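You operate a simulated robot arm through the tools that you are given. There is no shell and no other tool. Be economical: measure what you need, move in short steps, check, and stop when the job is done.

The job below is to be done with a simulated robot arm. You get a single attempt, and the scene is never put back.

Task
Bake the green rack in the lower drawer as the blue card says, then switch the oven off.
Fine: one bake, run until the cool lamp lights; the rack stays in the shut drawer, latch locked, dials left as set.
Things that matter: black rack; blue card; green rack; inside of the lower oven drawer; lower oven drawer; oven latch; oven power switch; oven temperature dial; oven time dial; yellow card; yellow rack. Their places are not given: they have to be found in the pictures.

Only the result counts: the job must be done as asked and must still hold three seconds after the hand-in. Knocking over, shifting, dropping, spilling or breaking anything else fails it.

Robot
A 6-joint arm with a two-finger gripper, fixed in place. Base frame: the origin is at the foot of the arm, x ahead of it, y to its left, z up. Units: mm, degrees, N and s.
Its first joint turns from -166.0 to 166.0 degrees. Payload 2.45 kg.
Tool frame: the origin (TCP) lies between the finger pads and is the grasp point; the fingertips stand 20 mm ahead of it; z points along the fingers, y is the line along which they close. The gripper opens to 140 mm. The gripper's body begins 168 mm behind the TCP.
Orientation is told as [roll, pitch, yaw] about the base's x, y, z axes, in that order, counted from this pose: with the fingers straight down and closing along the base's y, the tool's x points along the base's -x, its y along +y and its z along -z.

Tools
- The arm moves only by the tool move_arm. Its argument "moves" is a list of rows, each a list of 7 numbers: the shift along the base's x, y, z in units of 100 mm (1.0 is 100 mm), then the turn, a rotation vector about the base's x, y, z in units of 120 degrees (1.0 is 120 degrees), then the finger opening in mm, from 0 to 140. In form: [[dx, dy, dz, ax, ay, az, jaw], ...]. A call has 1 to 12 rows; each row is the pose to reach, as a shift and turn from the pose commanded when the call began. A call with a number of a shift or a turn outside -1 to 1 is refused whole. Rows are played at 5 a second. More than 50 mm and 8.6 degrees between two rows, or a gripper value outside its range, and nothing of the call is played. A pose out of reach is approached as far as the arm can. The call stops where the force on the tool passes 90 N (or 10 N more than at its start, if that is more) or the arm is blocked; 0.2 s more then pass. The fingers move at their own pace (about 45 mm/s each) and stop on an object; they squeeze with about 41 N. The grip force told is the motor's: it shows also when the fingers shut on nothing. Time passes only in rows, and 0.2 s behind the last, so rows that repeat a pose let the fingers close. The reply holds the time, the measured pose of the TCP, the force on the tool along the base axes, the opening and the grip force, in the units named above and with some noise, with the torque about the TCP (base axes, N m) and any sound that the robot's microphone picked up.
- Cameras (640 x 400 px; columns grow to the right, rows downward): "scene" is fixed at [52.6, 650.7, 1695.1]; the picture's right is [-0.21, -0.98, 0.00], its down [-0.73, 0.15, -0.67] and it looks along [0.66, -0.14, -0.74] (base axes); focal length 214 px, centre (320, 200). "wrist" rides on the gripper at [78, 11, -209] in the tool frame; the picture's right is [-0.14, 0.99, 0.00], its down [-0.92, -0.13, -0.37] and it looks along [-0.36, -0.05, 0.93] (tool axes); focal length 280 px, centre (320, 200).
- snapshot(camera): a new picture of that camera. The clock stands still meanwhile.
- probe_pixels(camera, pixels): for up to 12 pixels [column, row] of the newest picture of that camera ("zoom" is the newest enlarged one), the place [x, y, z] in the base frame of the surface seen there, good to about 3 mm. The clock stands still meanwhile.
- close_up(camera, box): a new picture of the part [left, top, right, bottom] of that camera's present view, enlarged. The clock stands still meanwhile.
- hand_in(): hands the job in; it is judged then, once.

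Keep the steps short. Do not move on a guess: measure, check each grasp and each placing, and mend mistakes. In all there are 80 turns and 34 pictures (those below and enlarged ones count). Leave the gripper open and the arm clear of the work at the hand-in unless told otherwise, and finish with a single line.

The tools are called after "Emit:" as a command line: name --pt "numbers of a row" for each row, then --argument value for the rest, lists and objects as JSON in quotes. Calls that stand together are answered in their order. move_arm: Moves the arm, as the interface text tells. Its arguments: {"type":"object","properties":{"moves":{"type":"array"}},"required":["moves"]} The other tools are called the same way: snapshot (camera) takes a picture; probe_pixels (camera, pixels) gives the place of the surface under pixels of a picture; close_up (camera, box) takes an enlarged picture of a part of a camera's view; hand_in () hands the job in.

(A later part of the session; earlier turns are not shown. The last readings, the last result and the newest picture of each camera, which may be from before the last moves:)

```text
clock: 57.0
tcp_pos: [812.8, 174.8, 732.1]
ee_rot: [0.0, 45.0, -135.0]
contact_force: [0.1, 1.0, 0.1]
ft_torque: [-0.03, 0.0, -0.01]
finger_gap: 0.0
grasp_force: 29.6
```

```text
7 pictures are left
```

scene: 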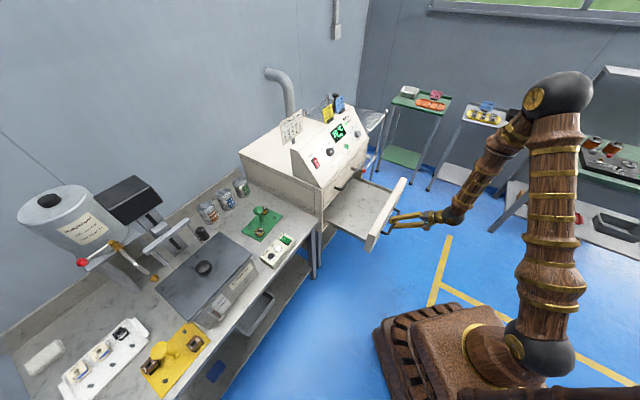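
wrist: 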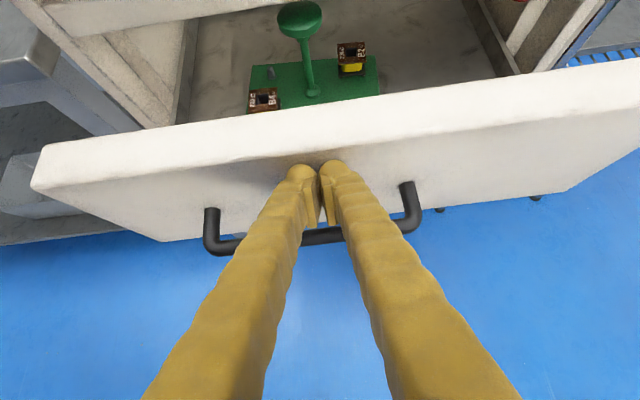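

The drawer is moving in with the rack steady. I push on until it meets the stop.

Emit:
move_arm --pt "0.1 0.1 0 0 0 0 0" --pt "0.2 0.2 0 0 0 0 0" --pt "0.3 0.3 0 0 0 0 0" --pt "0.4 0.4 0 0 0 0 0" --pt "0.5 0.5 0 0 0 0 0" --pt "0.6 0.6 0 0 0 0 0" --pt "0.7 0.7 0 0 0 0 0" --pt "0.8 0.8 0 0 0 0 0" --pt "0.9 0.9 0 0 0 0 0"

Emit:
move_arm --pt "0.04 0.04 0 0 0 0 0" --pt "0.08 0.08 0 0 0 0 0" --pt "0.12 0.12 0 0 0 0 0" --pt "0.16 0.16 0 0 0 0 0" --pt "0.2 0.2 0 0 0 0 0" --pt "0.24 0.24 0 0 0 0 0" --pt "0.28 0.28 0 0 0 0 0" --pt "0.32 0.32 0 0 0 0 0" --pt "0.36 0.36 0 0 0 0 0"

```text
clock: 59.0
tcp_pos: [902.2, 267.2, 733.5]
ee_rot: [0.0, 45.0, -135.2]
contact_force: [0.3, -0.6, 0.3]
ft_torque: [-0.04, 0.0, 0.02]
finger_gap: 0.2
grasp_force: 29.3
```

```text
clock: 60.9
tcp_pos: [931.0, 292.7, 729.8]
ee_rot: [-0.2, 44.6, -135.2]
contact_force: [-9.0, -9.5, 2.2]
ft_torque: [0.13, 0.07, 0.06]
finger_gap: 5.8
grasp_force: 29.3
stopped in row 9: the force on the tool passed its limit at 111 N (the readings are from after the stop); the commanded pose is now the measured one
```

The drawer met its stop (111 N, TCP N≈865), so it is shut. I back off and go in front of the latch knob (centre about s=634, N=845, z=781), fingers open 50 mm.

Emit:
move_arm --pt "-0.1 -0.1 0 0 0 0 0" --pt "-0.35 -0.35 0 0 0 0 20" --pt "-0.65 -0.65 0.1 0 0 0 50" --pt "-0.92 -0.92 0.26 0 0 0 50"

Emit:
move_arm --pt "0.22 -0.22 0.17 0 0 0 50" --pt "0.44 -0.44 0.33 0 0 0 50" --pt "0.65 -0.65 0.5 0 0 0 50"

Emit:
move_arm --pt "0.22 -0.22 0.17 0 0 0 50" --pt "0.44 -0.44 0.33 0 0 0 50" --pt "0.65 -0.65 0.5 0 0 0 50" --pt "0.9 -0.4 0.5 0 0 0 50" --pt "0.9 -0.4 0.5 0 0 0 50"

Emit:
snapshot --camera "wrist"

Emit:
probe_pixels --camera "wrist" --pixels '[[320, 155], [320, 165], [325, 150], [350, 140]]'

```text
clock: 61.9
tcp_pos: [840.3, 202.7, 757.1]
ee_rot: [-0.1, 44.6, -135.2]
contact_force: [-0.8, 1.3, 0.1]
ft_torque: [0.0, -0.01, -0.02]
finger_gap: 50.3
grasp_force: 0.1
```

```text
clock: 62.6
tcp_pos: [902.8, 135.3, 806.1]
ee_rot: [-0.1, 44.6, -135.3]
contact_force: [-0.8, -0.6, 0.6]
ft_torque: [-0.01, -0.01, -0.05]
finger_gap: 50.1
grasp_force: 0.0
```

```text
clock: 63.9
tcp_pos: [995.0, 97.6, 856.8]
ee_rot: [-0.1, 44.7, -135.4]
contact_force: [0.1, 0.6, 0.4]
ft_torque: [-0.02, -0.01, 0.0]
finger_gap: 49.9
grasp_force: 0.1
```

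```text
6 pictures are left
```

wrist: 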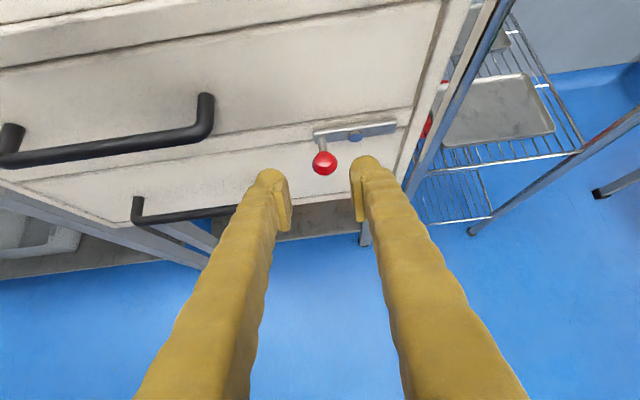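

```text
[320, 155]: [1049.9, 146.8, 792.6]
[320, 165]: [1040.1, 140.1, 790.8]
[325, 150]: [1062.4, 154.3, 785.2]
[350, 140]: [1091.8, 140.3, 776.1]
```

The red knob (323,160) is centred between the fingers. I advance and close on it.

Emit:
move_arm --pt "0.13 0.11 -0.18 0 0 0 50" --pt "0.26 0.22 -0.36 0 0 0 50" --pt "0.39 0.34 -0.54 0 0 0 50" --pt "0.5 0.46 -0.72 0 0 0 50" --pt "0.5 0.46 -0.72 0 0 0 30" --pt "0.5 0.46 -0.72 0 0 0 15" --pt "0.5 0.46 -0.72 0 0 0 10" --pt "0.5 0.46 -0.72 0 0 0 10"

```text
clock: 65.7
tcp_pos: [1044.8, 142.0, 785.5]
ee_rot: [0.1, 44.6, -135.3]
contact_force: [30.6, -14.6, -5.8]
ft_torque: [-0.08, -0.13, 0.01]
finger_gap: 31.7
grasp_force: 16.3
```

The right finger touched first; I shift 4 mm to the right and finish closing.

Emit:
move_arm --pt "0.03 -0.03 0 0 0 0 20" --pt "0.03 -0.03 0 0 0 0 10" --pt "0.03 -0.03 0 0 0 0 10"

```text
clock: 66.5
tcp_pos: [1045.9, 141.1, 784.9]
ee_rot: [-0.2, 44.7, -135.2]
contact_force: [-13.1, 3.1, -0.3]
ft_torque: [0.02, 0.06, 0.09]
finger_gap: 28.3
grasp_force: 39.4
```

The knob is held (28 mm). I try turning it downward about the bolt by 20° and watch the force.

Emit:
move_arm --pt "0.0 0.0 -0.035 0 0 0 10" --pt "0.004 -0.004 -0.07 0 0 0 10" --pt "0.018 -0.018 -0.14 0 0 0 10" --pt "0.018 -0.018 -0.14 0 0 0 10"

```text
clock: 67.5
tcp_pos: [1048.0, 140.7, 769.6]
ee_rot: [-0.2, 44.6, -135.2]
contact_force: [-16.2, 50.1, -9.4]
ft_torque: [0.12, -0.34, 0.17]
finger_gap: 26.6
grasp_force: 45.2
```

It turns downward freely (vertical force only 9 N). I carry on along the arc to about 45°.

Emit:
move_arm --pt "-0.015 0.015 -0.05 0 0 0 10" --pt "0.005 -0.005 -0.1 0 0 0 10" --pt "0.03 -0.03 -0.14 0 0 0 10" --pt "0.05 -0.05 -0.18 0 0 0 10" --pt "0.05 -0.05 -0.18 0 0 0 10"

```text
clock: 68.7
tcp_pos: [1052.7, 134.4, 750.5]
ee_rot: [-0.2, 44.6, -135.3]
contact_force: [-14.6, 42.0, -19.6]
ft_torque: [-0.41, -0.4, 0.17]
finger_gap: 25.8
grasp_force: 45.3
```

There is a sideways pull, so my radius is off. I open the fingers and look at the latch.

Emit:
move_arm --pt "0 0 0 0 0 0 40" --pt "0 0 0 0 0 0 50" --pt "-0.3 -0.3 0.42 0 0 0 50" --pt "-0.5 -0.5 0.7 0 0 0 50"

Emit:
close_up --camera "wrist" --box '[240, 70, 440, 200]'

```text
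refused: row 3 steps farther than a row can; nothing moved
```

```text
3.08 times, centred on (340, 135) of wrist
```

zoom: 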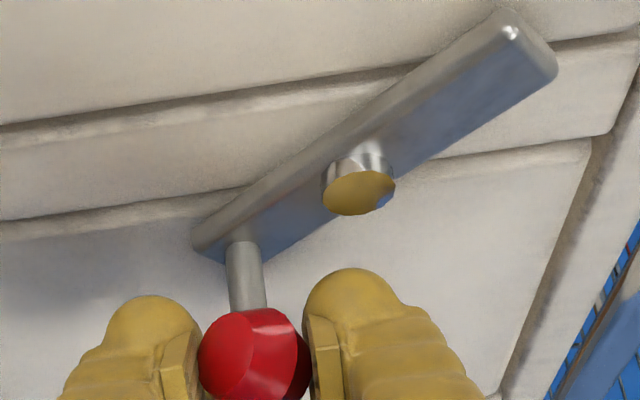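

The view is good while still gripping: the bar is turned about half way. I probe the bolt and bar ends.

Emit:
probe_pixels --camera "zoom" --pixels '[[358, 192], [245, 250], [250, 290], [535, 60], [215, 250], [450, 130], [255, 340], [560, 250]]'

```text
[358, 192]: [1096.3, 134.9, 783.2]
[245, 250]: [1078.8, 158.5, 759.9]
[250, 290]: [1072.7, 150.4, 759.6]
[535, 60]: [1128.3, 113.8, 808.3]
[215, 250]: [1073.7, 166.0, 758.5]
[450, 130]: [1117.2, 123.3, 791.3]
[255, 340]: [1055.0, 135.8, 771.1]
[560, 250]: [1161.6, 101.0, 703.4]
```

Bolt at s≈680, z≈781; the stem is now at s≈651, z≈757, so the radius is ≈38 mm at about 40°. I continue along that corrected arc.

Emit:
move_arm --pt "0.02 -0.02 -0.02 0 0 0 10" --pt "0.045 -0.045 -0.05 0 0 0 10" --pt "0.07 -0.07 -0.07 0 0 0 10" --pt "0.1 -0.1 -0.09 0 0 0 10" --pt "0.13 -0.13 -0.105 0 0 0 10" --pt "0.16 -0.16 -0.115 0 0 0 10" --pt "0.16 -0.16 -0.115 0 0 0 10"

```text
clock: 70.2
tcp_pos: [1070.1, 116.1, 743.0]
ee_rot: [0.0, 44.6, -135.3]
contact_force: [-5.2, 6.6, -25.9]
ft_torque: [-0.23, 0.08, 0.0]
finger_gap: 27.5
grasp_force: 45.1
```

Nearly vertical. I push a few millimetres further to the right, to the end of the turn.

Emit:
move_arm --pt "0.025 -0.025 -0.03 0 0 0 10" --pt "0.05 -0.05 -0.03 0 0 0 10" --pt "0.075 -0.075 -0.03 0 0 0 10" --pt "0.075 -0.075 -0.03 0 0 0 10"

```text
clock: 71.2
tcp_pos: [1076.9, 112.3, 739.6]
ee_rot: [-0.2, 44.6, -135.1]
contact_force: [-43.5, 28.7, 20.2]
ft_torque: [0.23, -0.04, 0.43]
finger_gap: 26.1
grasp_force: 44.8
```

It now resists with ~50 N at s≈682, which looks like the end stop. I open, back out and check.

Emit:
move_arm --pt "-0.02 0.02 0 0 0 0 30" --pt "-0.02 0.02 0 0 0 0 50" --pt "-0.02 0.02 0 0 0 0 56" --pt "-0.12 -0.08 0.14 0 0 0 56" --pt "-0.3 -0.26 0.4 0 0 0 56" --pt "-0.5 -0.46 0.68 0 0 0 56" --pt "-0.7 -0.66 0.96 0 0 0 56"

Emit:
close_up --camera "wrist" --box '[200, 60, 460, 220]'

```text
clock: 72.8
tcp_pos: [1006.2, 44.2, 833.4]
ee_rot: [-0.3, 44.6, -135.3]
contact_force: [-0.4, 0.3, -0.3]
ft_torque: [0.04, -0.04, -0.02]
finger_gap: 56.0
grasp_force: 0.0
```

```text
2.46 times, centred on (330, 140) of wrist
```

zoom: 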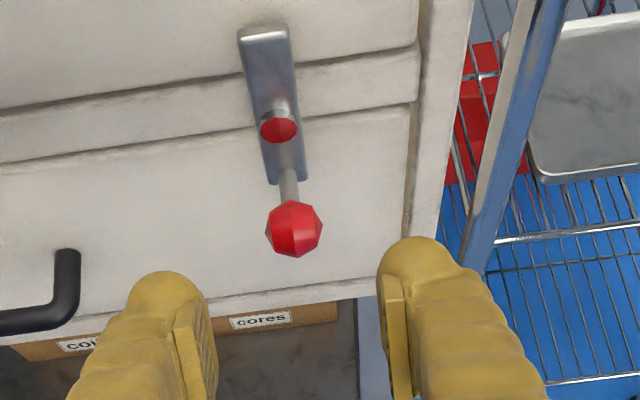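

The latch bar stands upright across both drawers: locked. Now I rise and look at the control panel with the tool tilted like the panel's normal.

Emit:
move_arm --pt "-0.12 0.19 0.25 0.0103 -0.0103 0 56" --pt "-0.25 0.38 0.5 0.0206 -0.0206 0 56" --pt "-0.38 0.57 0.75 0.031 -0.031 0 56" --pt "-0.5 0.77 1 0.0412 -0.0412 0 56"

Emit:
move_arm --pt "-0.12 0.19 0.25 0.0 0.0 0.001 56" --pt "-0.25 0.38 0.5 0 0 0.002 56" --pt "-0.38 0.57 0.75 0 0 0.003 56" --pt "-0.5 0.77 1 0.0 0.0 0.003 56" --pt "-0.5 0.77 1 0.0 0.0 0.003 56"

Emit:
close_up --camera "wrist" --box '[80, 0, 560, 240]'

```text
clock: 73.8
tcp_pos: [956.8, 124.0, 935.4]
ee_rot: [-0.2, 51.6, -135.2]
contact_force: [-0.2, 0.2, 0.4]
ft_torque: [0.03, -0.01, -0.03]
finger_gap: 56.1
grasp_force: 0.1
```

```text
clock: 75.0
tcp_pos: [906.0, 199.7, 1034.8]
ee_rot: [-0.2, 51.6, -134.9]
contact_force: [0.2, 0.2, -0.2]
ft_torque: [0.01, 0.01, 0.0]
finger_gap: 56.2
grasp_force: 0.0
```

```text
1.33 times, centred on (320, 120) of wrist
```

zoom: 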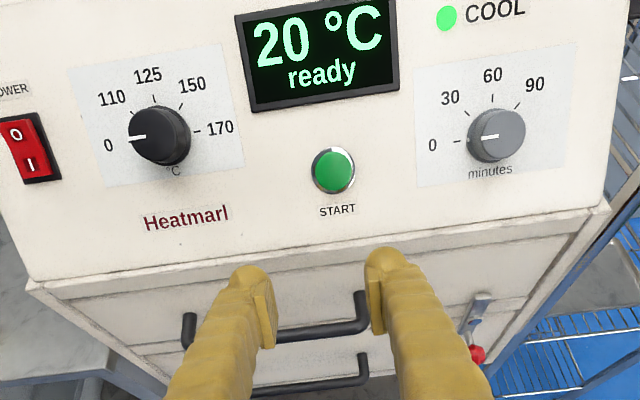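

Very clear: temperature pointer at 0 (9 o'clock), 170 at 3 o'clock; time pointer at 0 (9 o'clock), 30 at about half past ten. I probe knobs, ticks, the start button and the panel.

Emit:
probe_pixels --camera "zoom" --pixels '[[160, 137], [137, 138], [180, 130], [205, 130], [153, 95], [178, 103], [130, 110], [120, 142], [165, 172], [165, 108], [230, 160], [95, 75]]'

Emit:
probe_pixels --camera "zoom" --pixels '[[497, 136], [475, 139], [517, 130], [493, 102], [466, 116], [455, 142], [518, 107], [333, 170], [16, 132], [30, 163], [425, 180], [560, 160]]'

```text
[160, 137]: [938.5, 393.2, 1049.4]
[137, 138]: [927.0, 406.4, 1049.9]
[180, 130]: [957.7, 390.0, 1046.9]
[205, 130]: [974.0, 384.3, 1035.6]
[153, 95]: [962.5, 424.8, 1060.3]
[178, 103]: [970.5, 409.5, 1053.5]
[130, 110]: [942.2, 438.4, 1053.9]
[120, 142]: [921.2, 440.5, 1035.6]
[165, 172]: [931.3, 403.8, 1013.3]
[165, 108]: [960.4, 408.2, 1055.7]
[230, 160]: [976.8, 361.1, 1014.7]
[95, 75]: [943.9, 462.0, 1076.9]
```

```text
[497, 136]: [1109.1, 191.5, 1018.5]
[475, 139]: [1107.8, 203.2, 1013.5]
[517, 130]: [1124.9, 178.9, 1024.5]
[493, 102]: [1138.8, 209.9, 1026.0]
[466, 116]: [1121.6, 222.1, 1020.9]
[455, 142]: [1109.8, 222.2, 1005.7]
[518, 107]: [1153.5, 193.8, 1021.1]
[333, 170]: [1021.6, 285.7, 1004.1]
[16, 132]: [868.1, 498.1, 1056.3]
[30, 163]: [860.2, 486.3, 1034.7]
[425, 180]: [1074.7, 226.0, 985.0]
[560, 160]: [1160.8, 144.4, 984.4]
```

Geometry: the panel normal is tilted 38°, knobs stand 24 mm out. Temperature axis at s=378.5, N=961.7, z=1035.6; 170 needs +180° clockwise. Time axis at s=657, N=940.5, z=1005.7; 30 needs +45°. I first wind the tool back 180° about its own axis while moving in front of the temperature dial.

Emit:
move_arm --pt "-0.04 0.04 0 -0.0378 -0.0378 0.0423 60" --pt "-0.08 0.08 0 -0.0756 -0.0756 0.0847 64" --pt "-0.12 0.12 0 -0.1134 -0.1134 0.127 64" --pt "-0.16 0.16 0 -0.1512 -0.1512 0.1694 64" --pt "-0.2 0.2 0 -0.189 -0.189 0.2117 64" --pt "-0.24 0.24 0 -0.2267 -0.2267 0.2541 64" --pt "-0.28 0.28 0 -0.2645 -0.2645 0.2964 64" --pt "-0.32 0.32 0 -0.3023 -0.3023 0.3388 64" --pt "-0.36 0.36 0 -0.3401 -0.3401 0.3811 64" --pt "-0.4 0.4 0 -0.3779 -0.3779 0.4235 64" --pt "-0.43 0.43 0 -0.4157 -0.4157 0.4658 64"

Emit:
move_arm --pt "-0.04 0.04 0 -0.0378 -0.0378 0.0423 64" --pt "-0.08 0.08 0 -0.0756 -0.0756 0.0847 64" --pt "-0.12 0.12 0 -0.1134 -0.1134 0.127 64" --pt "-0.16 0.16 0 -0.1512 -0.1512 0.1694 64" --pt "-0.2 0.2 0 -0.189 -0.189 0.2117 64" --pt "-0.24 0.24 0 -0.2267 -0.2267 0.2541 64" --pt "-0.28 0.28 0 -0.2645 -0.2645 0.2964 64" --pt "-0.32 0.32 0 -0.3023 -0.3023 0.3388 64" --pt "-0.36 0.36 0 -0.3401 -0.3401 0.3811 64" --pt "-0.4 0.4 0 -0.3779 -0.3779 0.4235 64" --pt "-0.43 0.43 0 -0.4157 -0.4157 0.4658 64" --pt "-0.43 0.43 0 -0.4157 -0.4157 0.4658 64"

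```text
clock: 77.5
tcp_pos: [863.5, 239.9, 1034.2]
ee_rot: [51.3, -0.1, -45.0]
contact_force: [-0.4, -0.8, -0.7]
ft_torque: [0.01, 0.01, -0.02]
finger_gap: 63.9
grasp_force: 0.1
```

```text
clock: 80.0
tcp_pos: [819.5, 283.9, 1035.5]
ee_rot: [-0.4, -51.7, 45.2]
contact_force: [0.1, -0.1, -0.3]
ft_torque: [-0.01, 0.02, 0.0]
finger_gap: 63.9
grasp_force: 0.1
```

I move to the pre-point and then straight in along the dial's axis, stopping with the tips 6 mm off the panel.

Emit:
move_arm --pt "0.16 0.16 0.18 0 0 0 64" --pt "0.32 0.32 0.36 0 0 0 64" --pt "0.48 0.48 0.54 0 0 0 64" --pt "0.636 0.636 0.716 0 0 0 64" --pt "0.636 0.636 0.716 0 0 0 64"

Emit:
move_arm --pt "0.17 0.17 -0.19 0 0 0 64" --pt "0.34 0.34 -0.37 0 0 0 64" --pt "0.42 0.42 -0.46 0 0 0 64" --pt "0.501 0.501 -0.554 0 0 0 64" --pt "0.501 0.501 -0.554 0 0 0 64"

```text
clock: 81.2
tcp_pos: [884.2, 349.3, 1105.5]
ee_rot: [-0.3, -51.6, 45.1]
contact_force: [-0.7, 0.2, -0.4]
ft_torque: [0.0, 0.01, -0.01]
finger_gap: 64.0
grasp_force: 0.0
```

```text
clock: 82.5
tcp_pos: [935.7, 399.7, 1051.6]
ee_rot: [-0.3, -51.6, 45.0]
contact_force: [-0.3, -0.3, 0.4]
ft_torque: [0.0, -0.01, 0.01]
finger_gap: 64.1
grasp_force: 0.0
```

In place with no contact. I close on the knob.

Emit:
move_arm --pt "0 0 0 0 0 0 50" --pt "0 0 0 0 0 0 40" --pt "0 0 0 0 0 0 25" --pt "0 0 0 0 0 0 25" --pt "0 0 0 0 0 0 25"

```text
clock: 83.7
tcp_pos: [936.3, 397.5, 1050.1]
ee_rot: [-0.2, -51.6, 45.0]
contact_force: [18.0, -12.2, -2.5]
ft_torque: [-0.11, -0.11, -0.15]
finger_gap: 38.8
grasp_force: 44.2
```

Gripped at 38.8 mm. I turn +90° clockwise (with a 1.5 mm side correction).

Emit:
move_arm --pt "0.011 -0.011 0 0.0378 0.0378 -0.0423 25" --pt "0.011 -0.011 0 0.0756 0.0756 -0.0847 25" --pt "0.011 -0.011 0 0.1134 0.1134 -0.127 25" --pt "0.011 -0.011 0 0.1512 0.1512 -0.1694 25" --pt "0.011 -0.011 0 0.189 0.189 -0.2117 25" --pt "0.011 -0.011 0 0.2267 0.2267 -0.2541 25" --pt "0.011 -0.011 0 0.2645 0.2645 -0.2964 25" --pt "0.011 -0.011 0 0.3023 0.3023 -0.3388 25" --pt "0.011 -0.011 0 0.3401 0.3401 -0.3811 25" --pt "0.011 -0.011 0 0.3779 0.3779 -0.4235 25" --pt "0.011 -0.011 0 0.4157 0.4157 -0.4658 25"

```text
clock: 86.0
tcp_pos: [936.6, 397.2, 1052.1]
ee_rot: [51.4, 0.1, -45.0]
contact_force: [-5.5, 16.1, 9.7]
ft_torque: [0.25, 0.07, 0.24]
finger_gap: 39.2
grasp_force: 44.9
```

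Going well. The second 90°.

Emit:
move_arm --pt "0 0 0 0.0378 0.0378 -0.0423 25" --pt "0 0 0 0.0756 0.0756 -0.0847 25" --pt "0 0 0 0.1134 0.1134 -0.127 25" --pt "0 0 0 0.1512 0.1512 -0.1694 25" --pt "0 0 0 0.189 0.189 -0.2117 25" --pt "0 0 0 0.2267 0.2267 -0.2541 25" --pt "0 0 0 0.2645 0.2645 -0.2964 25" --pt "0 0 0 0.3023 0.3023 -0.3388 25" --pt "0 0 0 0.3401 0.3401 -0.3811 25" --pt "0 0 0 0.3779 0.3779 -0.4235 25" --pt "0 0 0 0.4157 0.4157 -0.4658 25" --pt "0 0 0 0.4157 0.4157 -0.4658 25"

```text
clock: 88.7
tcp_pos: [935.7, 397.4, 1050.2]
ee_rot: [-0.1, 51.5, -134.9]
contact_force: [-19.4, 10.3, 4.7]
ft_torque: [0.04, 0.09, 0.15]
finger_gap: 38.9
grasp_force: 45.1
```

The turn is complete. I let go, back out along the axis, and travel to the time dial while winding the tool back 45°.

Emit:
move_arm --pt "0 0 0 0 0 0 50" --pt "0 0 0 0 0 0 64" --pt "0 0 0 0 0 0 64" --pt "-0.12 -0.12 0.13 0 0 0 64" --pt "-0.25 -0.25 0.277 0 0 0 64" --pt "-0.38 -0.38 0.42 0 0 0 64" --pt "-0.501 -0.501 0.554 0 0 0 64"

Emit:
move_arm --pt "0.1 -0.117 0 -0.0346 -0.0346 0.0388 64" --pt "0.2 -0.234 0 -0.0693 -0.0693 0.0776 64" --pt "0.3 -0.351 0 -0.1039 -0.1039 0.1164 64" --pt "0.4 -0.469 0 -0.1386 -0.1386 0.1553 64" --pt "0.5 -0.586 0 -0.1732 -0.1732 0.1941 64" --pt "0.6 -0.703 0 -0.2079 -0.2079 0.2329 64"

Emit:
move_arm --pt "0.2 -0.234 -0.05 0 0 0 64" --pt "0.4 -0.469 -0.1 0 0 0 64" --pt "0.6 -0.703 -0.14 0 0 0 64"

Emit:
move_arm --pt "0.2 -0.234 -0.05 0 0 0 64" --pt "0.4 -0.469 -0.1 0 0 0 64" --pt "0.6 -0.703 -0.15 0 0 0 64" --pt "0.6 -0.703 -0.15 0 0 0 64"

```text
clock: 90.2
tcp_pos: [885.5, 348.4, 1106.6]
ee_rot: [-0.3, 51.7, -135.0]
contact_force: [0.3, 0.3, -1.0]
ft_torque: [0.0, -0.01, 0.02]
finger_gap: 63.9
grasp_force: 0.0
```

```text
clock: 91.7
tcp_pos: [945.5, 277.7, 1106.8]
ee_rot: [41.6, 33.4, -76.5]
contact_force: [-0.1, -0.6, 0.6]
ft_torque: [0.03, -0.01, 0.03]
finger_gap: 64.0
grasp_force: 0.0
```

```text
clock: 92.5
tcp_pos: [1006.7, 205.6, 1091.9]
ee_rot: [41.5, 33.6, -76.8]
contact_force: [0.2, 0.1, 1.1]
ft_torque: [-0.04, -0.01, 0.02]
finger_gap: 64.1
grasp_force: 0.1
```

```text
clock: 93.5
tcp_pos: [1066.2, 135.2, 1077.2]
ee_rot: [41.5, 33.6, -76.8]
contact_force: [-0.9, -0.1, -0.2]
ft_torque: [-0.01, -0.03, -0.01]
finger_gap: 64.0
grasp_force: 0.1
```

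At the pre-point. I go in along the time dial's axis.

Emit:
move_arm --pt "0.17 0.17 -0.19 0 0 0 64" --pt "0.33 0.34 -0.37 0 0 0 64" --pt "0.41 0.43 -0.46 0 0 0 64" --pt "0.495 0.513 -0.55 0 0 0 64" --pt "0.495 0.513 -0.55 0 0 0 64"

```text
clock: 94.7
tcp_pos: [1114.2, 187.5, 1022.8]
ee_rot: [41.6, 33.6, -76.8]
contact_force: [0.5, -0.1, -0.3]
ft_torque: [-0.03, 0.02, 0.04]
finger_gap: 63.8
grasp_force: 0.0
```

I close on the time knob.

Emit:
move_arm --pt "0 0 0 0 0 0 50" --pt "0 0 0 0 0 0 40" --pt "0 0 0 0 0 0 25" --pt "0 0 0 0 0 0 25" --pt "0 0 0 0 0 0 25"

```text
clock: 95.8
tcp_pos: [1113.8, 187.3, 1021.6]
ee_rot: [41.6, 33.6, -76.8]
contact_force: [-12.0, -1.1, -4.4]
ft_torque: [0.02, 0.09, 0.05]
finger_gap: 35.1
grasp_force: 45.0
```

Held (35.1 mm). I turn +45° clockwise.

Emit:
move_arm --pt "0 0 0 0.0346 0.0346 -0.0388 25" --pt "0 0 0 0.0693 0.0693 -0.0776 25" --pt "0 0 0 0.1039 0.1039 -0.1164 25" --pt "0 0 0 0.1386 0.1386 -0.1553 25" --pt "0 0 0 0.1732 0.1732 -0.1941 25" --pt "0 0 0 0.2079 0.2079 -0.2329 25" --pt "0 0 0 0.2079 0.2079 -0.2329 25"

Emit:
move_arm --pt "0 0 0 0 0 0 50" --pt "0 0 0 0 0 0 64" --pt "0 0 0 0 0 0 64" --pt "-0.12 -0.12 0.13 0 0 0 64" --pt "-0.25 -0.25 0.277 0 0 0 64" --pt "-0.38 -0.38 0.42 0 0 0 64" --pt "-0.501 -0.501 0.554 0 0 0 64"

```text
clock: 97.5
tcp_pos: [1116.4, 185.5, 1022.3]
ee_rot: [-0.1, 51.8, -134.9]
contact_force: [1.6, -17.2, 13.7]
ft_torque: [-0.08, -0.12, -0.1]
finger_gap: 34.9
grasp_force: 44.9
```

```text
clock: 99.0
tcp_pos: [1066.4, 138.2, 1076.1]
ee_rot: [-0.2, 51.5, -134.9]
contact_force: [0.2, 0.0, -0.2]
ft_torque: [0.0, -0.03, 0.01]
finger_gap: 64.1
grasp_force: 0.1
```

Dial turned and released. I move in front of the START button with closed fingers and check both dials in one picture.

Emit:
move_arm --pt "-0.28 0.2 0 0 0 0 40" --pt "-0.56 0.4 0 0 0 0 20"

Emit:
move_arm --pt "-0.28 0.2 0 0 0 0 0" --pt "-0.56 0.4 0.02 0 0 0 0" --pt "-0.56 0.4 0.02 0 0 0 0"

Emit:
close_up --camera "wrist" --box '[100, 20, 540, 240]'

```text
clock: 99.7
tcp_pos: [1010.6, 177.4, 1076.6]
ee_rot: [-0.2, 51.7, -135.0]
contact_force: [0.4, 0.4, -0.7]
ft_torque: [0.02, 0.0, 0.0]
finger_gap: 20.0
grasp_force: 0.1
```

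```text
clock: 100.5
tcp_pos: [952.7, 219.5, 1078.6]
ee_rot: [-0.1, 51.6, -134.9]
contact_force: [-0.1, 0.4, 0.1]
ft_torque: [-0.05, 0.03, -0.01]
finger_gap: 0.1
grasp_force: 30.1
```

```text
1.45 times, centred on (320, 130) of wrist
```

zoom: 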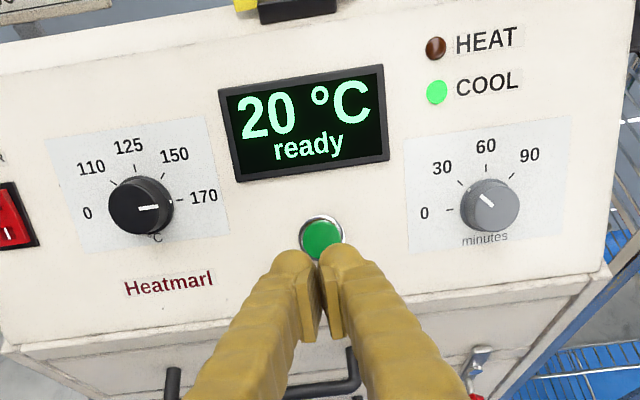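

Temperature points at 170, time at 30, the display says "ready". I press START (button at zoom (320,238)) along the panel normal.

Emit:
move_arm --pt "0.19 0.17 -0.2 0 0 0 0" --pt "0.37 0.34 -0.39 0 0 0 0" --pt "0.5 0.47 -0.54 0 0 0 0" --pt "0.549 0.521 -0.591 0 0 0 0" --pt "0.565 0.537 -0.61 0 0 0 0" --pt "0.582 0.554 -0.628 0 0 0 0"

```text
clock: 101.8
tcp_pos: [1011.0, 272.1, 1015.4]
ee_rot: [-0.2, 51.5, -134.9]
contact_force: [1.0, 0.4, 0.1]
ft_torque: [0.02, 0.02, -0.01]
finger_gap: 0.0
grasp_force: 29.8
```

Right at the button, no force yet. I push in by millimetres.

Emit:
move_arm --pt "0.017 0.017 -0.018 0 0 0 0" --pt "0.028 0.028 -0.031 0 0 0 0" --pt "0.039 0.039 -0.043 0 0 0 0" --pt "0.039 0.039 -0.043 0 0 0 0"

```text
clock: 102.8
tcp_pos: [1015.6, 277.7, 1012.2]
ee_rot: [-0.3, 51.5, -135.0]
contact_force: [-2.0, -4.3, 1.7]
ft_torque: [-0.03, -0.01, -0.04]
finger_gap: 5.9
grasp_force: 29.4
heard: click
```

A click was heard. I back off and wait a little, listening.

Emit:
move_arm --pt "-0.1 -0.1 0.11 0 0 0 0" --pt "-0.25 -0.25 0.277 0 0 0 0" --pt "-0.4 -0.4 0.44 0 0 0 0" --pt "-0.6 -0.6 0.66 0 0 0 0" --pt "-0.6 -0.6 0.66 0 0 0 0" --pt "-0.6 -0.6 0.66 0 0 0 0" --pt "-0.6 -0.6 0.66 0 0 0 0" --pt "-0.6 -0.6 0.66 0 0 0 0"

Emit:
close_up --camera "wrist" --box '[100, 0, 540, 240]'

```text
clock: 104.7
tcp_pos: [955.7, 216.1, 1077.3]
ee_rot: [-0.2, 51.5, -134.9]
contact_force: [0.3, 0.1, 1.0]
ft_torque: [-0.03, 0.04, 0.03]
finger_gap: 0.0
grasp_force: 29.3
```

```text
1.45 times, centred on (320, 120) of wrist
```

zoom: 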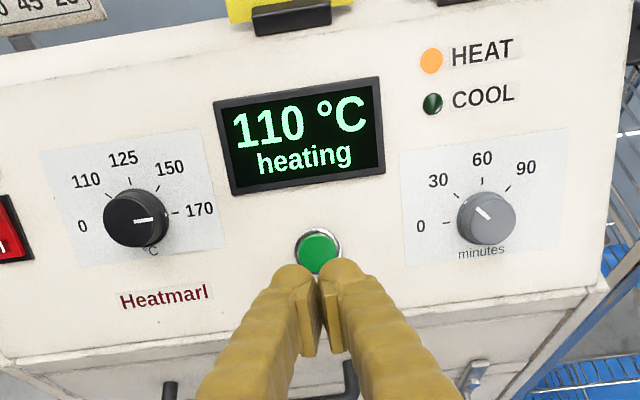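

It is heating (110 °C, HEAT lamp lit, COOL dark), pointers at 170 and 30. I wait in place and listen.

Emit:
move_arm --pt "0 0 0 0 0 0 0" --pt "0 0 0 0 0 0 0" --pt "0 0 0 0 0 0 0" --pt "0 0 0 0 0 0 0" --pt "0 0 0 0 0 0 0" --pt "0 0 0 0 0 0 0" --pt "0 0 0 0 0 0 0" --pt "0 0 0 0 0 0 0" --pt "0 0 0 0 0 0 0" --pt "0 0 0 0 0 0 0" --pt "0 0 0 0 0 0 0" --pt "0 0 0 0 0 0 0"

Emit:
move_arm --pt "0 0 0 0 0 0 0" --pt "0 0 0 0 0 0 0" --pt "0 0 0 0 0 0 0" --pt "0 0 0 0 0 0 0" --pt "0 0 0 0 0 0 0" --pt "0 0 0 0 0 0 0" --pt "0 0 0 0 0 0 0" --pt "0 0 0 0 0 0 0" --pt "0 0 0 0 0 0 0" --pt "0 0 0 0 0 0 0" --pt "0 0 0 0 0 0 0" --pt "0 0 0 0 0 0 0"

Emit:
move_arm --pt "0 0 0 0 0 0 0" --pt "0 0 0 0 0 0 0" --pt "0 0 0 0 0 0 0" --pt "0 0 0 0 0 0 0" --pt "0 0 0 0 0 0 0" --pt "0 0 0 0 0 0 0" --pt "0 0 0 0 0 0 0" --pt "0 0 0 0 0 0 0" --pt "0 0 0 0 0 0 0" --pt "0 0 0 0 0 0 0" --pt "0 0 0 0 0 0 0" --pt "0 0 0 0 0 0 0"

Emit:
move_arm --pt "0 0 0 0 0 0 0" --pt "0 0 0 0 0 0 0" --pt "0 0 0 0 0 0 0" --pt "0 0 0 0 0 0 0" --pt "0 0 0 0 0 0 0" --pt "0 0 0 0 0 0 0" --pt "0 0 0 0 0 0 0" --pt "0 0 0 0 0 0 0" --pt "0 0 0 0 0 0 0" --pt "0 0 0 0 0 0 0" --pt "0 0 0 0 0 0 0" --pt "0 0 0 0 0 0 0"

Emit:
move_arm --pt "0 0 0 0 0 0 0" --pt "0 0 0 0 0 0 0" --pt "0 0 0 0 0 0 0" --pt "0 0 0 0 0 0 0" --pt "0 0 0 0 0 0 0" --pt "0 0 0 0 0 0 0" --pt "0 0 0 0 0 0 0" --pt "0 0 0 0 0 0 0" --pt "0 0 0 0 0 0 0" --pt "0 0 0 0 0 0 0" --pt "0 0 0 0 0 0 0" --pt "0 0 0 0 0 0 0"

Emit:
move_arm --pt "0 0 0 0 0 0 0" --pt "0 0 0 0 0 0 0" --pt "0 0 0 0 0 0 0" --pt "0 0 0 0 0 0 0" --pt "0 0 0 0 0 0 0" --pt "0 0 0 0 0 0 0" --pt "0 0 0 0 0 0 0" --pt "0 0 0 0 0 0 0" --pt "0 0 0 0 0 0 0" --pt "0 0 0 0 0 0 0" --pt "0 0 0 0 0 0 0" --pt "0 0 0 0 0 0 0"

```text
clock: 107.2
tcp_pos: [954.3, 216.5, 1077.8]
ee_rot: [-0.2, 51.6, -134.9]
contact_force: [-0.2, 0.4, 0.2]
ft_torque: [-0.04, -0.01, -0.02]
finger_gap: 0.0
grasp_force: 29.3
```

```text
clock: 109.8
tcp_pos: [955.1, 216.8, 1077.4]
ee_rot: [-0.2, 51.7, -135.0]
contact_force: [0.6, -0.2, 0.4]
ft_torque: [0.01, 0.0, -0.03]
finger_gap: 0.0
grasp_force: 29.1
```

```text
clock: 112.5
tcp_pos: [955.7, 215.8, 1076.5]
ee_rot: [-0.3, 51.5, -134.9]
contact_force: [0.7, 0.6, -0.3]
ft_torque: [0.0, 0.0, 0.01]
finger_gap: 0.0
grasp_force: 29.2
```

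```text
clock: 115.0
tcp_pos: [954.5, 217.5, 1077.1]
ee_rot: [-0.1, 51.5, -134.9]
contact_force: [-0.1, 0.3, -0.9]
ft_torque: [0.0, 0.01, 0.02]
finger_gap: 0.2
grasp_force: 29.4
```

```text
clock: 117.7
tcp_pos: [953.5, 216.7, 1076.9]
ee_rot: [-0.2, 51.5, -134.9]
contact_force: [0.7, -0.6, 0.9]
ft_torque: [-0.04, -0.03, -0.03]
finger_gap: 0.0
grasp_force: 29.5
```

```text
clock: 120.2
tcp_pos: [954.7, 216.7, 1077.4]
ee_rot: [-0.2, 51.6, -134.9]
contact_force: [0.5, -0.5, -0.5]
ft_torque: [0.0, 0.0, 0.0]
finger_gap: 0.0
grasp_force: 28.9
```

No sound yet. I keep waiting, well past the likely end of the bake.

Emit:
move_arm --pt "0 0 0 0 0 0 0" --pt "0 0 0 0 0 0 0" --pt "0 0 0 0 0 0 0" --pt "0 0 0 0 0 0 0" --pt "0 0 0 0 0 0 0" --pt "0 0 0 0 0 0 0" --pt "0 0 0 0 0 0 0" --pt "0 0 0 0 0 0 0" --pt "0 0 0 0 0 0 0" --pt "0 0 0 0 0 0 0" --pt "0 0 0 0 0 0 0" --pt "0 0 0 0 0 0 0"

Emit:
move_arm --pt "0 0 0 0 0 0 0" --pt "0 0 0 0 0 0 0" --pt "0 0 0 0 0 0 0" --pt "0 0 0 0 0 0 0" --pt "0 0 0 0 0 0 0" --pt "0 0 0 0 0 0 0" --pt "0 0 0 0 0 0 0" --pt "0 0 0 0 0 0 0" --pt "0 0 0 0 0 0 0" --pt "0 0 0 0 0 0 0" --pt "0 0 0 0 0 0 0" --pt "0 0 0 0 0 0 0"

Emit:
move_arm --pt "0 0 0 0 0 0 0" --pt "0 0 0 0 0 0 0" --pt "0 0 0 0 0 0 0" --pt "0 0 0 0 0 0 0" --pt "0 0 0 0 0 0 0" --pt "0 0 0 0 0 0 0" --pt "0 0 0 0 0 0 0" --pt "0 0 0 0 0 0 0" --pt "0 0 0 0 0 0 0" --pt "0 0 0 0 0 0 0" --pt "0 0 0 0 0 0 0" --pt "0 0 0 0 0 0 0"

Emit:
move_arm --pt "0 0 0 0 0 0 0" --pt "0 0 0 0 0 0 0" --pt "0 0 0 0 0 0 0" --pt "0 0 0 0 0 0 0" --pt "0 0 0 0 0 0 0" --pt "0 0 0 0 0 0 0" --pt "0 0 0 0 0 0 0" --pt "0 0 0 0 0 0 0" --pt "0 0 0 0 0 0 0" --pt "0 0 0 0 0 0 0" --pt "0 0 0 0 0 0 0" --pt "0 0 0 0 0 0 0"

Emit:
move_arm --pt "0 0 0 0 0 0 0" --pt "0 0 0 0 0 0 0" --pt "0 0 0 0 0 0 0" --pt "0 0 0 0 0 0 0" --pt "0 0 0 0 0 0 0" --pt "0 0 0 0 0 0 0" --pt "0 0 0 0 0 0 0" --pt "0 0 0 0 0 0 0" --pt "0 0 0 0 0 0 0" --pt "0 0 0 0 0 0 0" --pt "0 0 0 0 0 0 0" --pt "0 0 0 0 0 0 0"

Emit:
move_arm --pt "0 0 0 0 0 0 0" --pt "0 0 0 0 0 0 0" --pt "0 0 0 0 0 0 0" --pt "0 0 0 0 0 0 0" --pt "0 0 0 0 0 0 0" --pt "0 0 0 0 0 0 0" --pt "0 0 0 0 0 0 0" --pt "0 0 0 0 0 0 0" --pt "0 0 0 0 0 0 0" --pt "0 0 0 0 0 0 0" --pt "0 0 0 0 0 0 0" --pt "0 0 0 0 0 0 0"

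Emit:
move_arm --pt "0 0 0 0 0 0 0" --pt "0 0 0 0 0 0 0" --pt "0 0 0 0 0 0 0" --pt "0 0 0 0 0 0 0" --pt "0 0 0 0 0 0 0" --pt "0 0 0 0 0 0 0" --pt "0 0 0 0 0 0 0" --pt "0 0 0 0 0 0 0" --pt "0 0 0 0 0 0 0" --pt "0 0 0 0 0 0 0" --pt "0 0 0 0 0 0 0" --pt "0 0 0 0 0 0 0"

Emit:
move_arm --pt "0 0 0 0 0 0 0" --pt "0 0 0 0 0 0 0" --pt "0 0 0 0 0 0 0" --pt "0 0 0 0 0 0 0" --pt "0 0 0 0 0 0 0" --pt "0 0 0 0 0 0 0" --pt "0 0 0 0 0 0 0" --pt "0 0 0 0 0 0 0" --pt "0 0 0 0 0 0 0" --pt "0 0 0 0 0 0 0" --pt "0 0 0 0 0 0 0" --pt "0 0 0 0 0 0 0"

Emit:
move_arm --pt "0 0 0 0 0 0 0" --pt "0 0 0 0 0 0 0" --pt "0 0 0 0 0 0 0" --pt "0 0 0 0 0 0 0" --pt "0 0 0 0 0 0 0" --pt "0 0 0 0 0 0 0" --pt "0 0 0 0 0 0 0" --pt "0 0 0 0 0 0 0" --pt "0 0 0 0 0 0 0" --pt "0 0 0 0 0 0 0" --pt "0 0 0 0 0 0 0" --pt "0 0 0 0 0 0 0"

Emit:
move_arm --pt "0 0 0 0 0 0 0" --pt "0 0 0 0 0 0 0" --pt "0 0 0 0 0 0 0" --pt "0 0 0 0 0 0 0" --pt "0 0 0 0 0 0 0" --pt "0 0 0 0 0 0 0" --pt "0 0 0 0 0 0 0" --pt "0 0 0 0 0 0 0" --pt "0 0 0 0 0 0 0" --pt "0 0 0 0 0 0 0" --pt "0 0 0 0 0 0 0" --pt "0 0 0 0 0 0 0"

```text
clock: 122.8
tcp_pos: [956.4, 216.6, 1078.0]
ee_rot: [-0.2, 51.6, -134.8]
contact_force: [-0.5, 0.1, 0.5]
ft_torque: [0.01, 0.01, -0.01]
finger_gap: 0.1
grasp_force: 29.0
```

```text
clock: 125.5
tcp_pos: [954.4, 216.1, 1077.9]
ee_rot: [-0.2, 51.6, -135.0]
contact_force: [0.1, 0.5, -0.3]
ft_torque: [0.0, -0.02, 0.03]
finger_gap: 0.0
grasp_force: 29.4
```

```text
clock: 128.1
tcp_pos: [955.7, 215.3, 1078.5]
ee_rot: [-0.1, 51.6, -134.9]
contact_force: [0.4, 0.0, -0.8]
ft_torque: [0.03, 0.0, 0.01]
finger_gap: 0.0
grasp_force: 29.3
```

```text
clock: 130.7
tcp_pos: [954.1, 217.7, 1077.5]
ee_rot: [-0.2, 51.6, -134.9]
contact_force: [0.2, 0.0, 0.0]
ft_torque: [0.0, 0.04, 0.03]
finger_gap: 0.1
grasp_force: 29.6
```

```text
clock: 133.2
tcp_pos: [955.0, 215.9, 1077.5]
ee_rot: [-0.1, 51.6, -134.8]
contact_force: [1.2, 0.6, 0.5]
ft_torque: [0.02, -0.01, -0.03]
finger_gap: 0.0
grasp_force: 28.9
```

```text
clock: 135.8
tcp_pos: [955.4, 216.2, 1076.9]
ee_rot: [-0.1, 51.6, -134.9]
contact_force: [-0.4, -0.2, 0.4]
ft_torque: [0.01, 0.02, 0.01]
finger_gap: 0.0
grasp_force: 29.2
```

```text
clock: 138.4
tcp_pos: [954.7, 215.4, 1077.3]
ee_rot: [-0.2, 51.6, -134.8]
contact_force: [0.3, 1.0, -0.7]
ft_torque: [0.03, -0.02, 0.01]
finger_gap: 0.0
grasp_force: 28.6
```

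```text
clock: 141.1
tcp_pos: [954.7, 215.4, 1077.5]
ee_rot: [-0.2, 51.6, -134.9]
contact_force: [0.3, 0.2, -0.4]
ft_torque: [-0.02, -0.01, 0.0]
finger_gap: 0.1
grasp_force: 29.6
```

```text
clock: 143.7
tcp_pos: [954.8, 218.1, 1077.0]
ee_rot: [-0.2, 51.7, -134.9]
contact_force: [-0.3, -0.7, 0.1]
ft_torque: [-0.02, -0.01, -0.01]
finger_gap: 0.1
grasp_force: 29.5
```

```text
clock: 146.2
tcp_pos: [954.9, 216.1, 1077.1]
ee_rot: [-0.2, 51.6, -134.9]
contact_force: [-0.2, -0.9, -0.5]
ft_torque: [0.03, 0.01, 0.03]
finger_gap: 0.0
grasp_force: 29.4
```

Still silent; I wait another stretch.

Emit:
move_arm --pt "0 0 0 0 0 0 0" --pt "0 0 0 0 0 0 0" --pt "0 0 0 0 0 0 0" --pt "0 0 0 0 0 0 0" --pt "0 0 0 0 0 0 0" --pt "0 0 0 0 0 0 0" --pt "0 0 0 0 0 0 0" --pt "0 0 0 0 0 0 0" --pt "0 0 0 0 0 0 0" --pt "0 0 0 0 0 0 0" --pt "0 0 0 0 0 0 0" --pt "0 0 0 0 0 0 0"

Emit:
move_arm --pt "0 0 0 0 0 0 0" --pt "0 0 0 0 0 0 0" --pt "0 0 0 0 0 0 0" --pt "0 0 0 0 0 0 0" --pt "0 0 0 0 0 0 0" --pt "0 0 0 0 0 0 0" --pt "0 0 0 0 0 0 0" --pt "0 0 0 0 0 0 0" --pt "0 0 0 0 0 0 0" --pt "0 0 0 0 0 0 0" --pt "0 0 0 0 0 0 0" --pt "0 0 0 0 0 0 0"

Emit:
move_arm --pt "0 0 0 0 0 0 0" --pt "0 0 0 0 0 0 0" --pt "0 0 0 0 0 0 0" --pt "0 0 0 0 0 0 0" --pt "0 0 0 0 0 0 0" --pt "0 0 0 0 0 0 0" --pt "0 0 0 0 0 0 0" --pt "0 0 0 0 0 0 0" --pt "0 0 0 0 0 0 0" --pt "0 0 0 0 0 0 0" --pt "0 0 0 0 0 0 0" --pt "0 0 0 0 0 0 0"

Emit:
move_arm --pt "0 0 0 0 0 0 0" --pt "0 0 0 0 0 0 0" --pt "0 0 0 0 0 0 0" --pt "0 0 0 0 0 0 0" --pt "0 0 0 0 0 0 0" --pt "0 0 0 0 0 0 0" --pt "0 0 0 0 0 0 0" --pt "0 0 0 0 0 0 0" --pt "0 0 0 0 0 0 0" --pt "0 0 0 0 0 0 0" --pt "0 0 0 0 0 0 0" --pt "0 0 0 0 0 0 0"

Emit:
move_arm --pt "0 0 0 0 0 0 0" --pt "0 0 0 0 0 0 0" --pt "0 0 0 0 0 0 0" --pt "0 0 0 0 0 0 0" --pt "0 0 0 0 0 0 0" --pt "0 0 0 0 0 0 0" --pt "0 0 0 0 0 0 0" --pt "0 0 0 0 0 0 0" --pt "0 0 0 0 0 0 0" --pt "0 0 0 0 0 0 0" --pt "0 0 0 0 0 0 0" --pt "0 0 0 0 0 0 0"

Emit:
move_arm --pt "0 0 0 0 0 0 0" --pt "0 0 0 0 0 0 0" --pt "0 0 0 0 0 0 0" --pt "0 0 0 0 0 0 0" --pt "0 0 0 0 0 0 0" --pt "0 0 0 0 0 0 0" --pt "0 0 0 0 0 0 0" --pt "0 0 0 0 0 0 0" --pt "0 0 0 0 0 0 0" --pt "0 0 0 0 0 0 0" --pt "0 0 0 0 0 0 0" --pt "0 0 0 0 0 0 0"

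Emit:
move_arm --pt "0 0 0 0 0 0 0" --pt "0 0 0 0 0 0 0" --pt "0 0 0 0 0 0 0" --pt "0 0 0 0 0 0 0" --pt "0 0 0 0 0 0 0" --pt "0 0 0 0 0 0 0" --pt "0 0 0 0 0 0 0" --pt "0 0 0 0 0 0 0" --pt "0 0 0 0 0 0 0" --pt "0 0 0 0 0 0 0" --pt "0 0 0 0 0 0 0" --pt "0 0 0 0 0 0 0"

Emit:
move_arm --pt "0 0 0 0 0 0 0" --pt "0 0 0 0 0 0 0" --pt "0 0 0 0 0 0 0" --pt "0 0 0 0 0 0 0" --pt "0 0 0 0 0 0 0" --pt "0 0 0 0 0 0 0" --pt "0 0 0 0 0 0 0" --pt "0 0 0 0 0 0 0" --pt "0 0 0 0 0 0 0" --pt "0 0 0 0 0 0 0" --pt "0 0 0 0 0 0 0" --pt "0 0 0 0 0 0 0"

Emit:
move_arm --pt "0 0 0 0 0 0 0" --pt "0 0 0 0 0 0 0" --pt "0 0 0 0 0 0 0" --pt "0 0 0 0 0 0 0" --pt "0 0 0 0 0 0 0" --pt "0 0 0 0 0 0 0" --pt "0 0 0 0 0 0 0" --pt "0 0 0 0 0 0 0" --pt "0 0 0 0 0 0 0" --pt "0 0 0 0 0 0 0" --pt "0 0 0 0 0 0 0" --pt "0 0 0 0 0 0 0"

Emit:
move_arm --pt "0 0 0 0 0 0 0" --pt "0 0 0 0 0 0 0" --pt "0 0 0 0 0 0 0" --pt "0 0 0 0 0 0 0" --pt "0 0 0 0 0 0 0" --pt "0 0 0 0 0 0 0" --pt "0 0 0 0 0 0 0" --pt "0 0 0 0 0 0 0" --pt "0 0 0 0 0 0 0" --pt "0 0 0 0 0 0 0" --pt "0 0 0 0 0 0 0" --pt "0 0 0 0 0 0 0"

Emit:
move_arm --pt "0 0 0 0 0 0 0" --pt "0 0 0 0 0 0 0" --pt "0 0 0 0 0 0 0" --pt "0 0 0 0 0 0 0" --pt "0 0 0 0 0 0 0" --pt "0 0 0 0 0 0 0" --pt "0 0 0 0 0 0 0" --pt "0 0 0 0 0 0 0" --pt "0 0 0 0 0 0 0" --pt "0 0 0 0 0 0 0" --pt "0 0 0 0 0 0 0" --pt "0 0 0 0 0 0 0"

Emit:
move_arm --pt "0 0 0 0 0 0 0" --pt "0 0 0 0 0 0 0" --pt "0 0 0 0 0 0 0" --pt "0 0 0 0 0 0 0" --pt "0 0 0 0 0 0 0" --pt "0 0 0 0 0 0 0" --pt "0 0 0 0 0 0 0" --pt "0 0 0 0 0 0 0" --pt "0 0 0 0 0 0 0" --pt "0 0 0 0 0 0 0" --pt "0 0 0 0 0 0 0" --pt "0 0 0 0 0 0 0"

```text
clock: 148.8
tcp_pos: [955.2, 216.3, 1077.5]
ee_rot: [-0.1, 51.6, -134.8]
contact_force: [0.0, 0.7, -0.2]
ft_torque: [0.04, 0.01, 0.01]
finger_gap: 0.0
grasp_force: 29.6
```

```text
clock: 151.4
tcp_pos: [955.5, 216.6, 1076.4]
ee_rot: [-0.3, 51.7, -134.8]
contact_force: [-0.2, 0.3, 0.1]
ft_torque: [0.02, -0.01, 0.01]
finger_gap: 0.3
grasp_force: 29.4
```

```text
clock: 154.1
tcp_pos: [955.2, 215.7, 1077.0]
ee_rot: [-0.2, 51.7, -134.9]
contact_force: [-0.6, -1.1, -1.1]
ft_torque: [0.01, -0.02, 0.01]
finger_gap: 0.0
grasp_force: 29.3
```

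```text
clock: 156.7
tcp_pos: [954.9, 216.3, 1076.8]
ee_rot: [-0.2, 51.6, -134.9]
contact_force: [0.2, 0.5, 0.3]
ft_torque: [0.0, -0.02, -0.02]
finger_gap: 0.0
grasp_force: 29.3
```

```text
clock: 159.2
tcp_pos: [955.8, 216.3, 1078.8]
ee_rot: [-0.3, 51.5, -135.0]
contact_force: [-0.8, 1.5, 0.1]
ft_torque: [-0.04, 0.02, 0.0]
finger_gap: 0.1
grasp_force: 29.3
```

```text
clock: 161.8
tcp_pos: [954.4, 216.6, 1078.1]
ee_rot: [-0.2, 51.6, -134.9]
contact_force: [0.3, 0.6, 0.3]
ft_torque: [-0.02, -0.03, 0.01]
finger_gap: 0.0
grasp_force: 29.3
```

```text
clock: 164.4
tcp_pos: [954.4, 217.3, 1077.1]
ee_rot: [-0.3, 51.6, -134.8]
contact_force: [0.3, -0.1, -0.4]
ft_torque: [-0.01, -0.01, -0.03]
finger_gap: 0.0
grasp_force: 29.4
```

```text
clock: 167.1
tcp_pos: [954.7, 216.6, 1077.4]
ee_rot: [-0.1, 51.6, -134.9]
contact_force: [0.7, 0.6, -0.8]
ft_torque: [0.03, -0.02, -0.01]
finger_gap: 0.0
grasp_force: 29.6
```

```text
clock: 169.7
tcp_pos: [955.7, 216.0, 1077.7]
ee_rot: [-0.1, 51.6, -134.9]
contact_force: [-0.3, 0.7, 0.2]
ft_torque: [0.0, 0.02, -0.01]
finger_gap: 0.1
grasp_force: 29.7
```

```text
clock: 172.2
tcp_pos: [954.9, 216.4, 1077.0]
ee_rot: [-0.1, 51.6, -134.9]
contact_force: [-0.3, -0.2, 0.9]
ft_torque: [-0.01, -0.02, 0.0]
finger_gap: 0.0
grasp_force: 29.8
```

```text
clock: 174.8
tcp_pos: [954.9, 216.4, 1078.3]
ee_rot: [-0.1, 51.6, -134.9]
contact_force: [-0.1, -0.3, -0.1]
ft_torque: [-0.01, 0.0, 0.04]
finger_gap: 0.0
grasp_force: 29.7
```

```text
clock: 177.4
tcp_pos: [955.7, 216.5, 1078.2]
ee_rot: [-0.2, 51.6, -134.9]
contact_force: [-0.8, -0.1, -0.6]
ft_torque: [0.02, 0.01, 0.0]
finger_gap: 0.0
grasp_force: 29.5
```

75 s have passed since START. I use the last picture on the display and lamps.

Emit:
close_up --camera "wrist" --box '[100, 0, 540, 240]'

```text
1.45 times, centred on (320, 120) of wrist
```

zoom: 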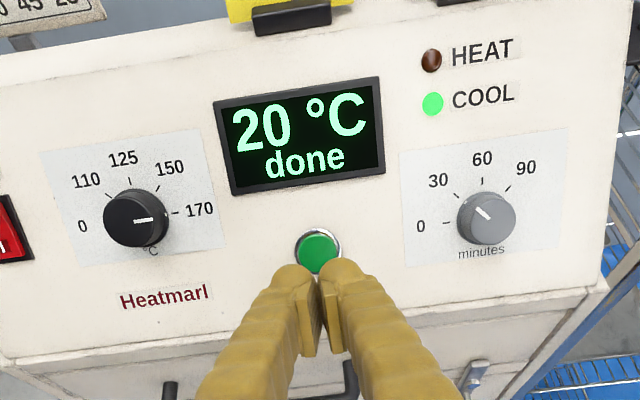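

"done", 20 °C, COOL lit. Now the switch-off: I move in front of the O end of the power switch (s≈262), tilting the tool flatter so only the lower tip edge will touch.

Emit:
move_arm --pt "-0.14 0.27 0.05 0.0353 -0.0353 0 0" --pt "-0.28 0.53 0.1 0.0707 -0.0707 0 0" --pt "-0.425 0.8 0.14 0.106 -0.106 0 0"

Emit:
move_arm --pt "-0.14 0.27 0.05 0 0 0 0" --pt "-0.28 0.53 0.1 0 0 0 0" --pt "-0.425 0.8 0.14 0 0 0 0"

Emit:
move_arm --pt "-0.14 0.27 0.05 0 0 0 0" --pt "-0.28 0.53 0.1 0 0 0 0" --pt "-0.425 0.8 0.14 0 0 0 0" --pt "-0.425 0.8 0.14 0 0 0 0"

```text
clock: 178.2
tcp_pos: [911.1, 297.2, 1091.9]
ee_rot: [0.1, 69.5, -134.7]
contact_force: [-0.5, 0.5, 0.1]
ft_torque: [-0.03, 0.03, -0.05]
finger_gap: 0.0
grasp_force: 29.4
```

```text
clock: 179.1
tcp_pos: [869.8, 375.4, 1106.1]
ee_rot: [0.1, 69.6, -134.8]
contact_force: [-0.8, 0.8, 0.3]
ft_torque: [-0.02, 0.0, -0.03]
finger_gap: 0.0
grasp_force: 29.6
```

```text
clock: 180.1
tcp_pos: [827.7, 456.6, 1121.9]
ee_rot: [0.0, 69.6, -134.8]
contact_force: [0.3, 0.1, 0.0]
ft_torque: [0.02, -0.02, 0.0]
finger_gap: 0.1
grasp_force: 29.5
```

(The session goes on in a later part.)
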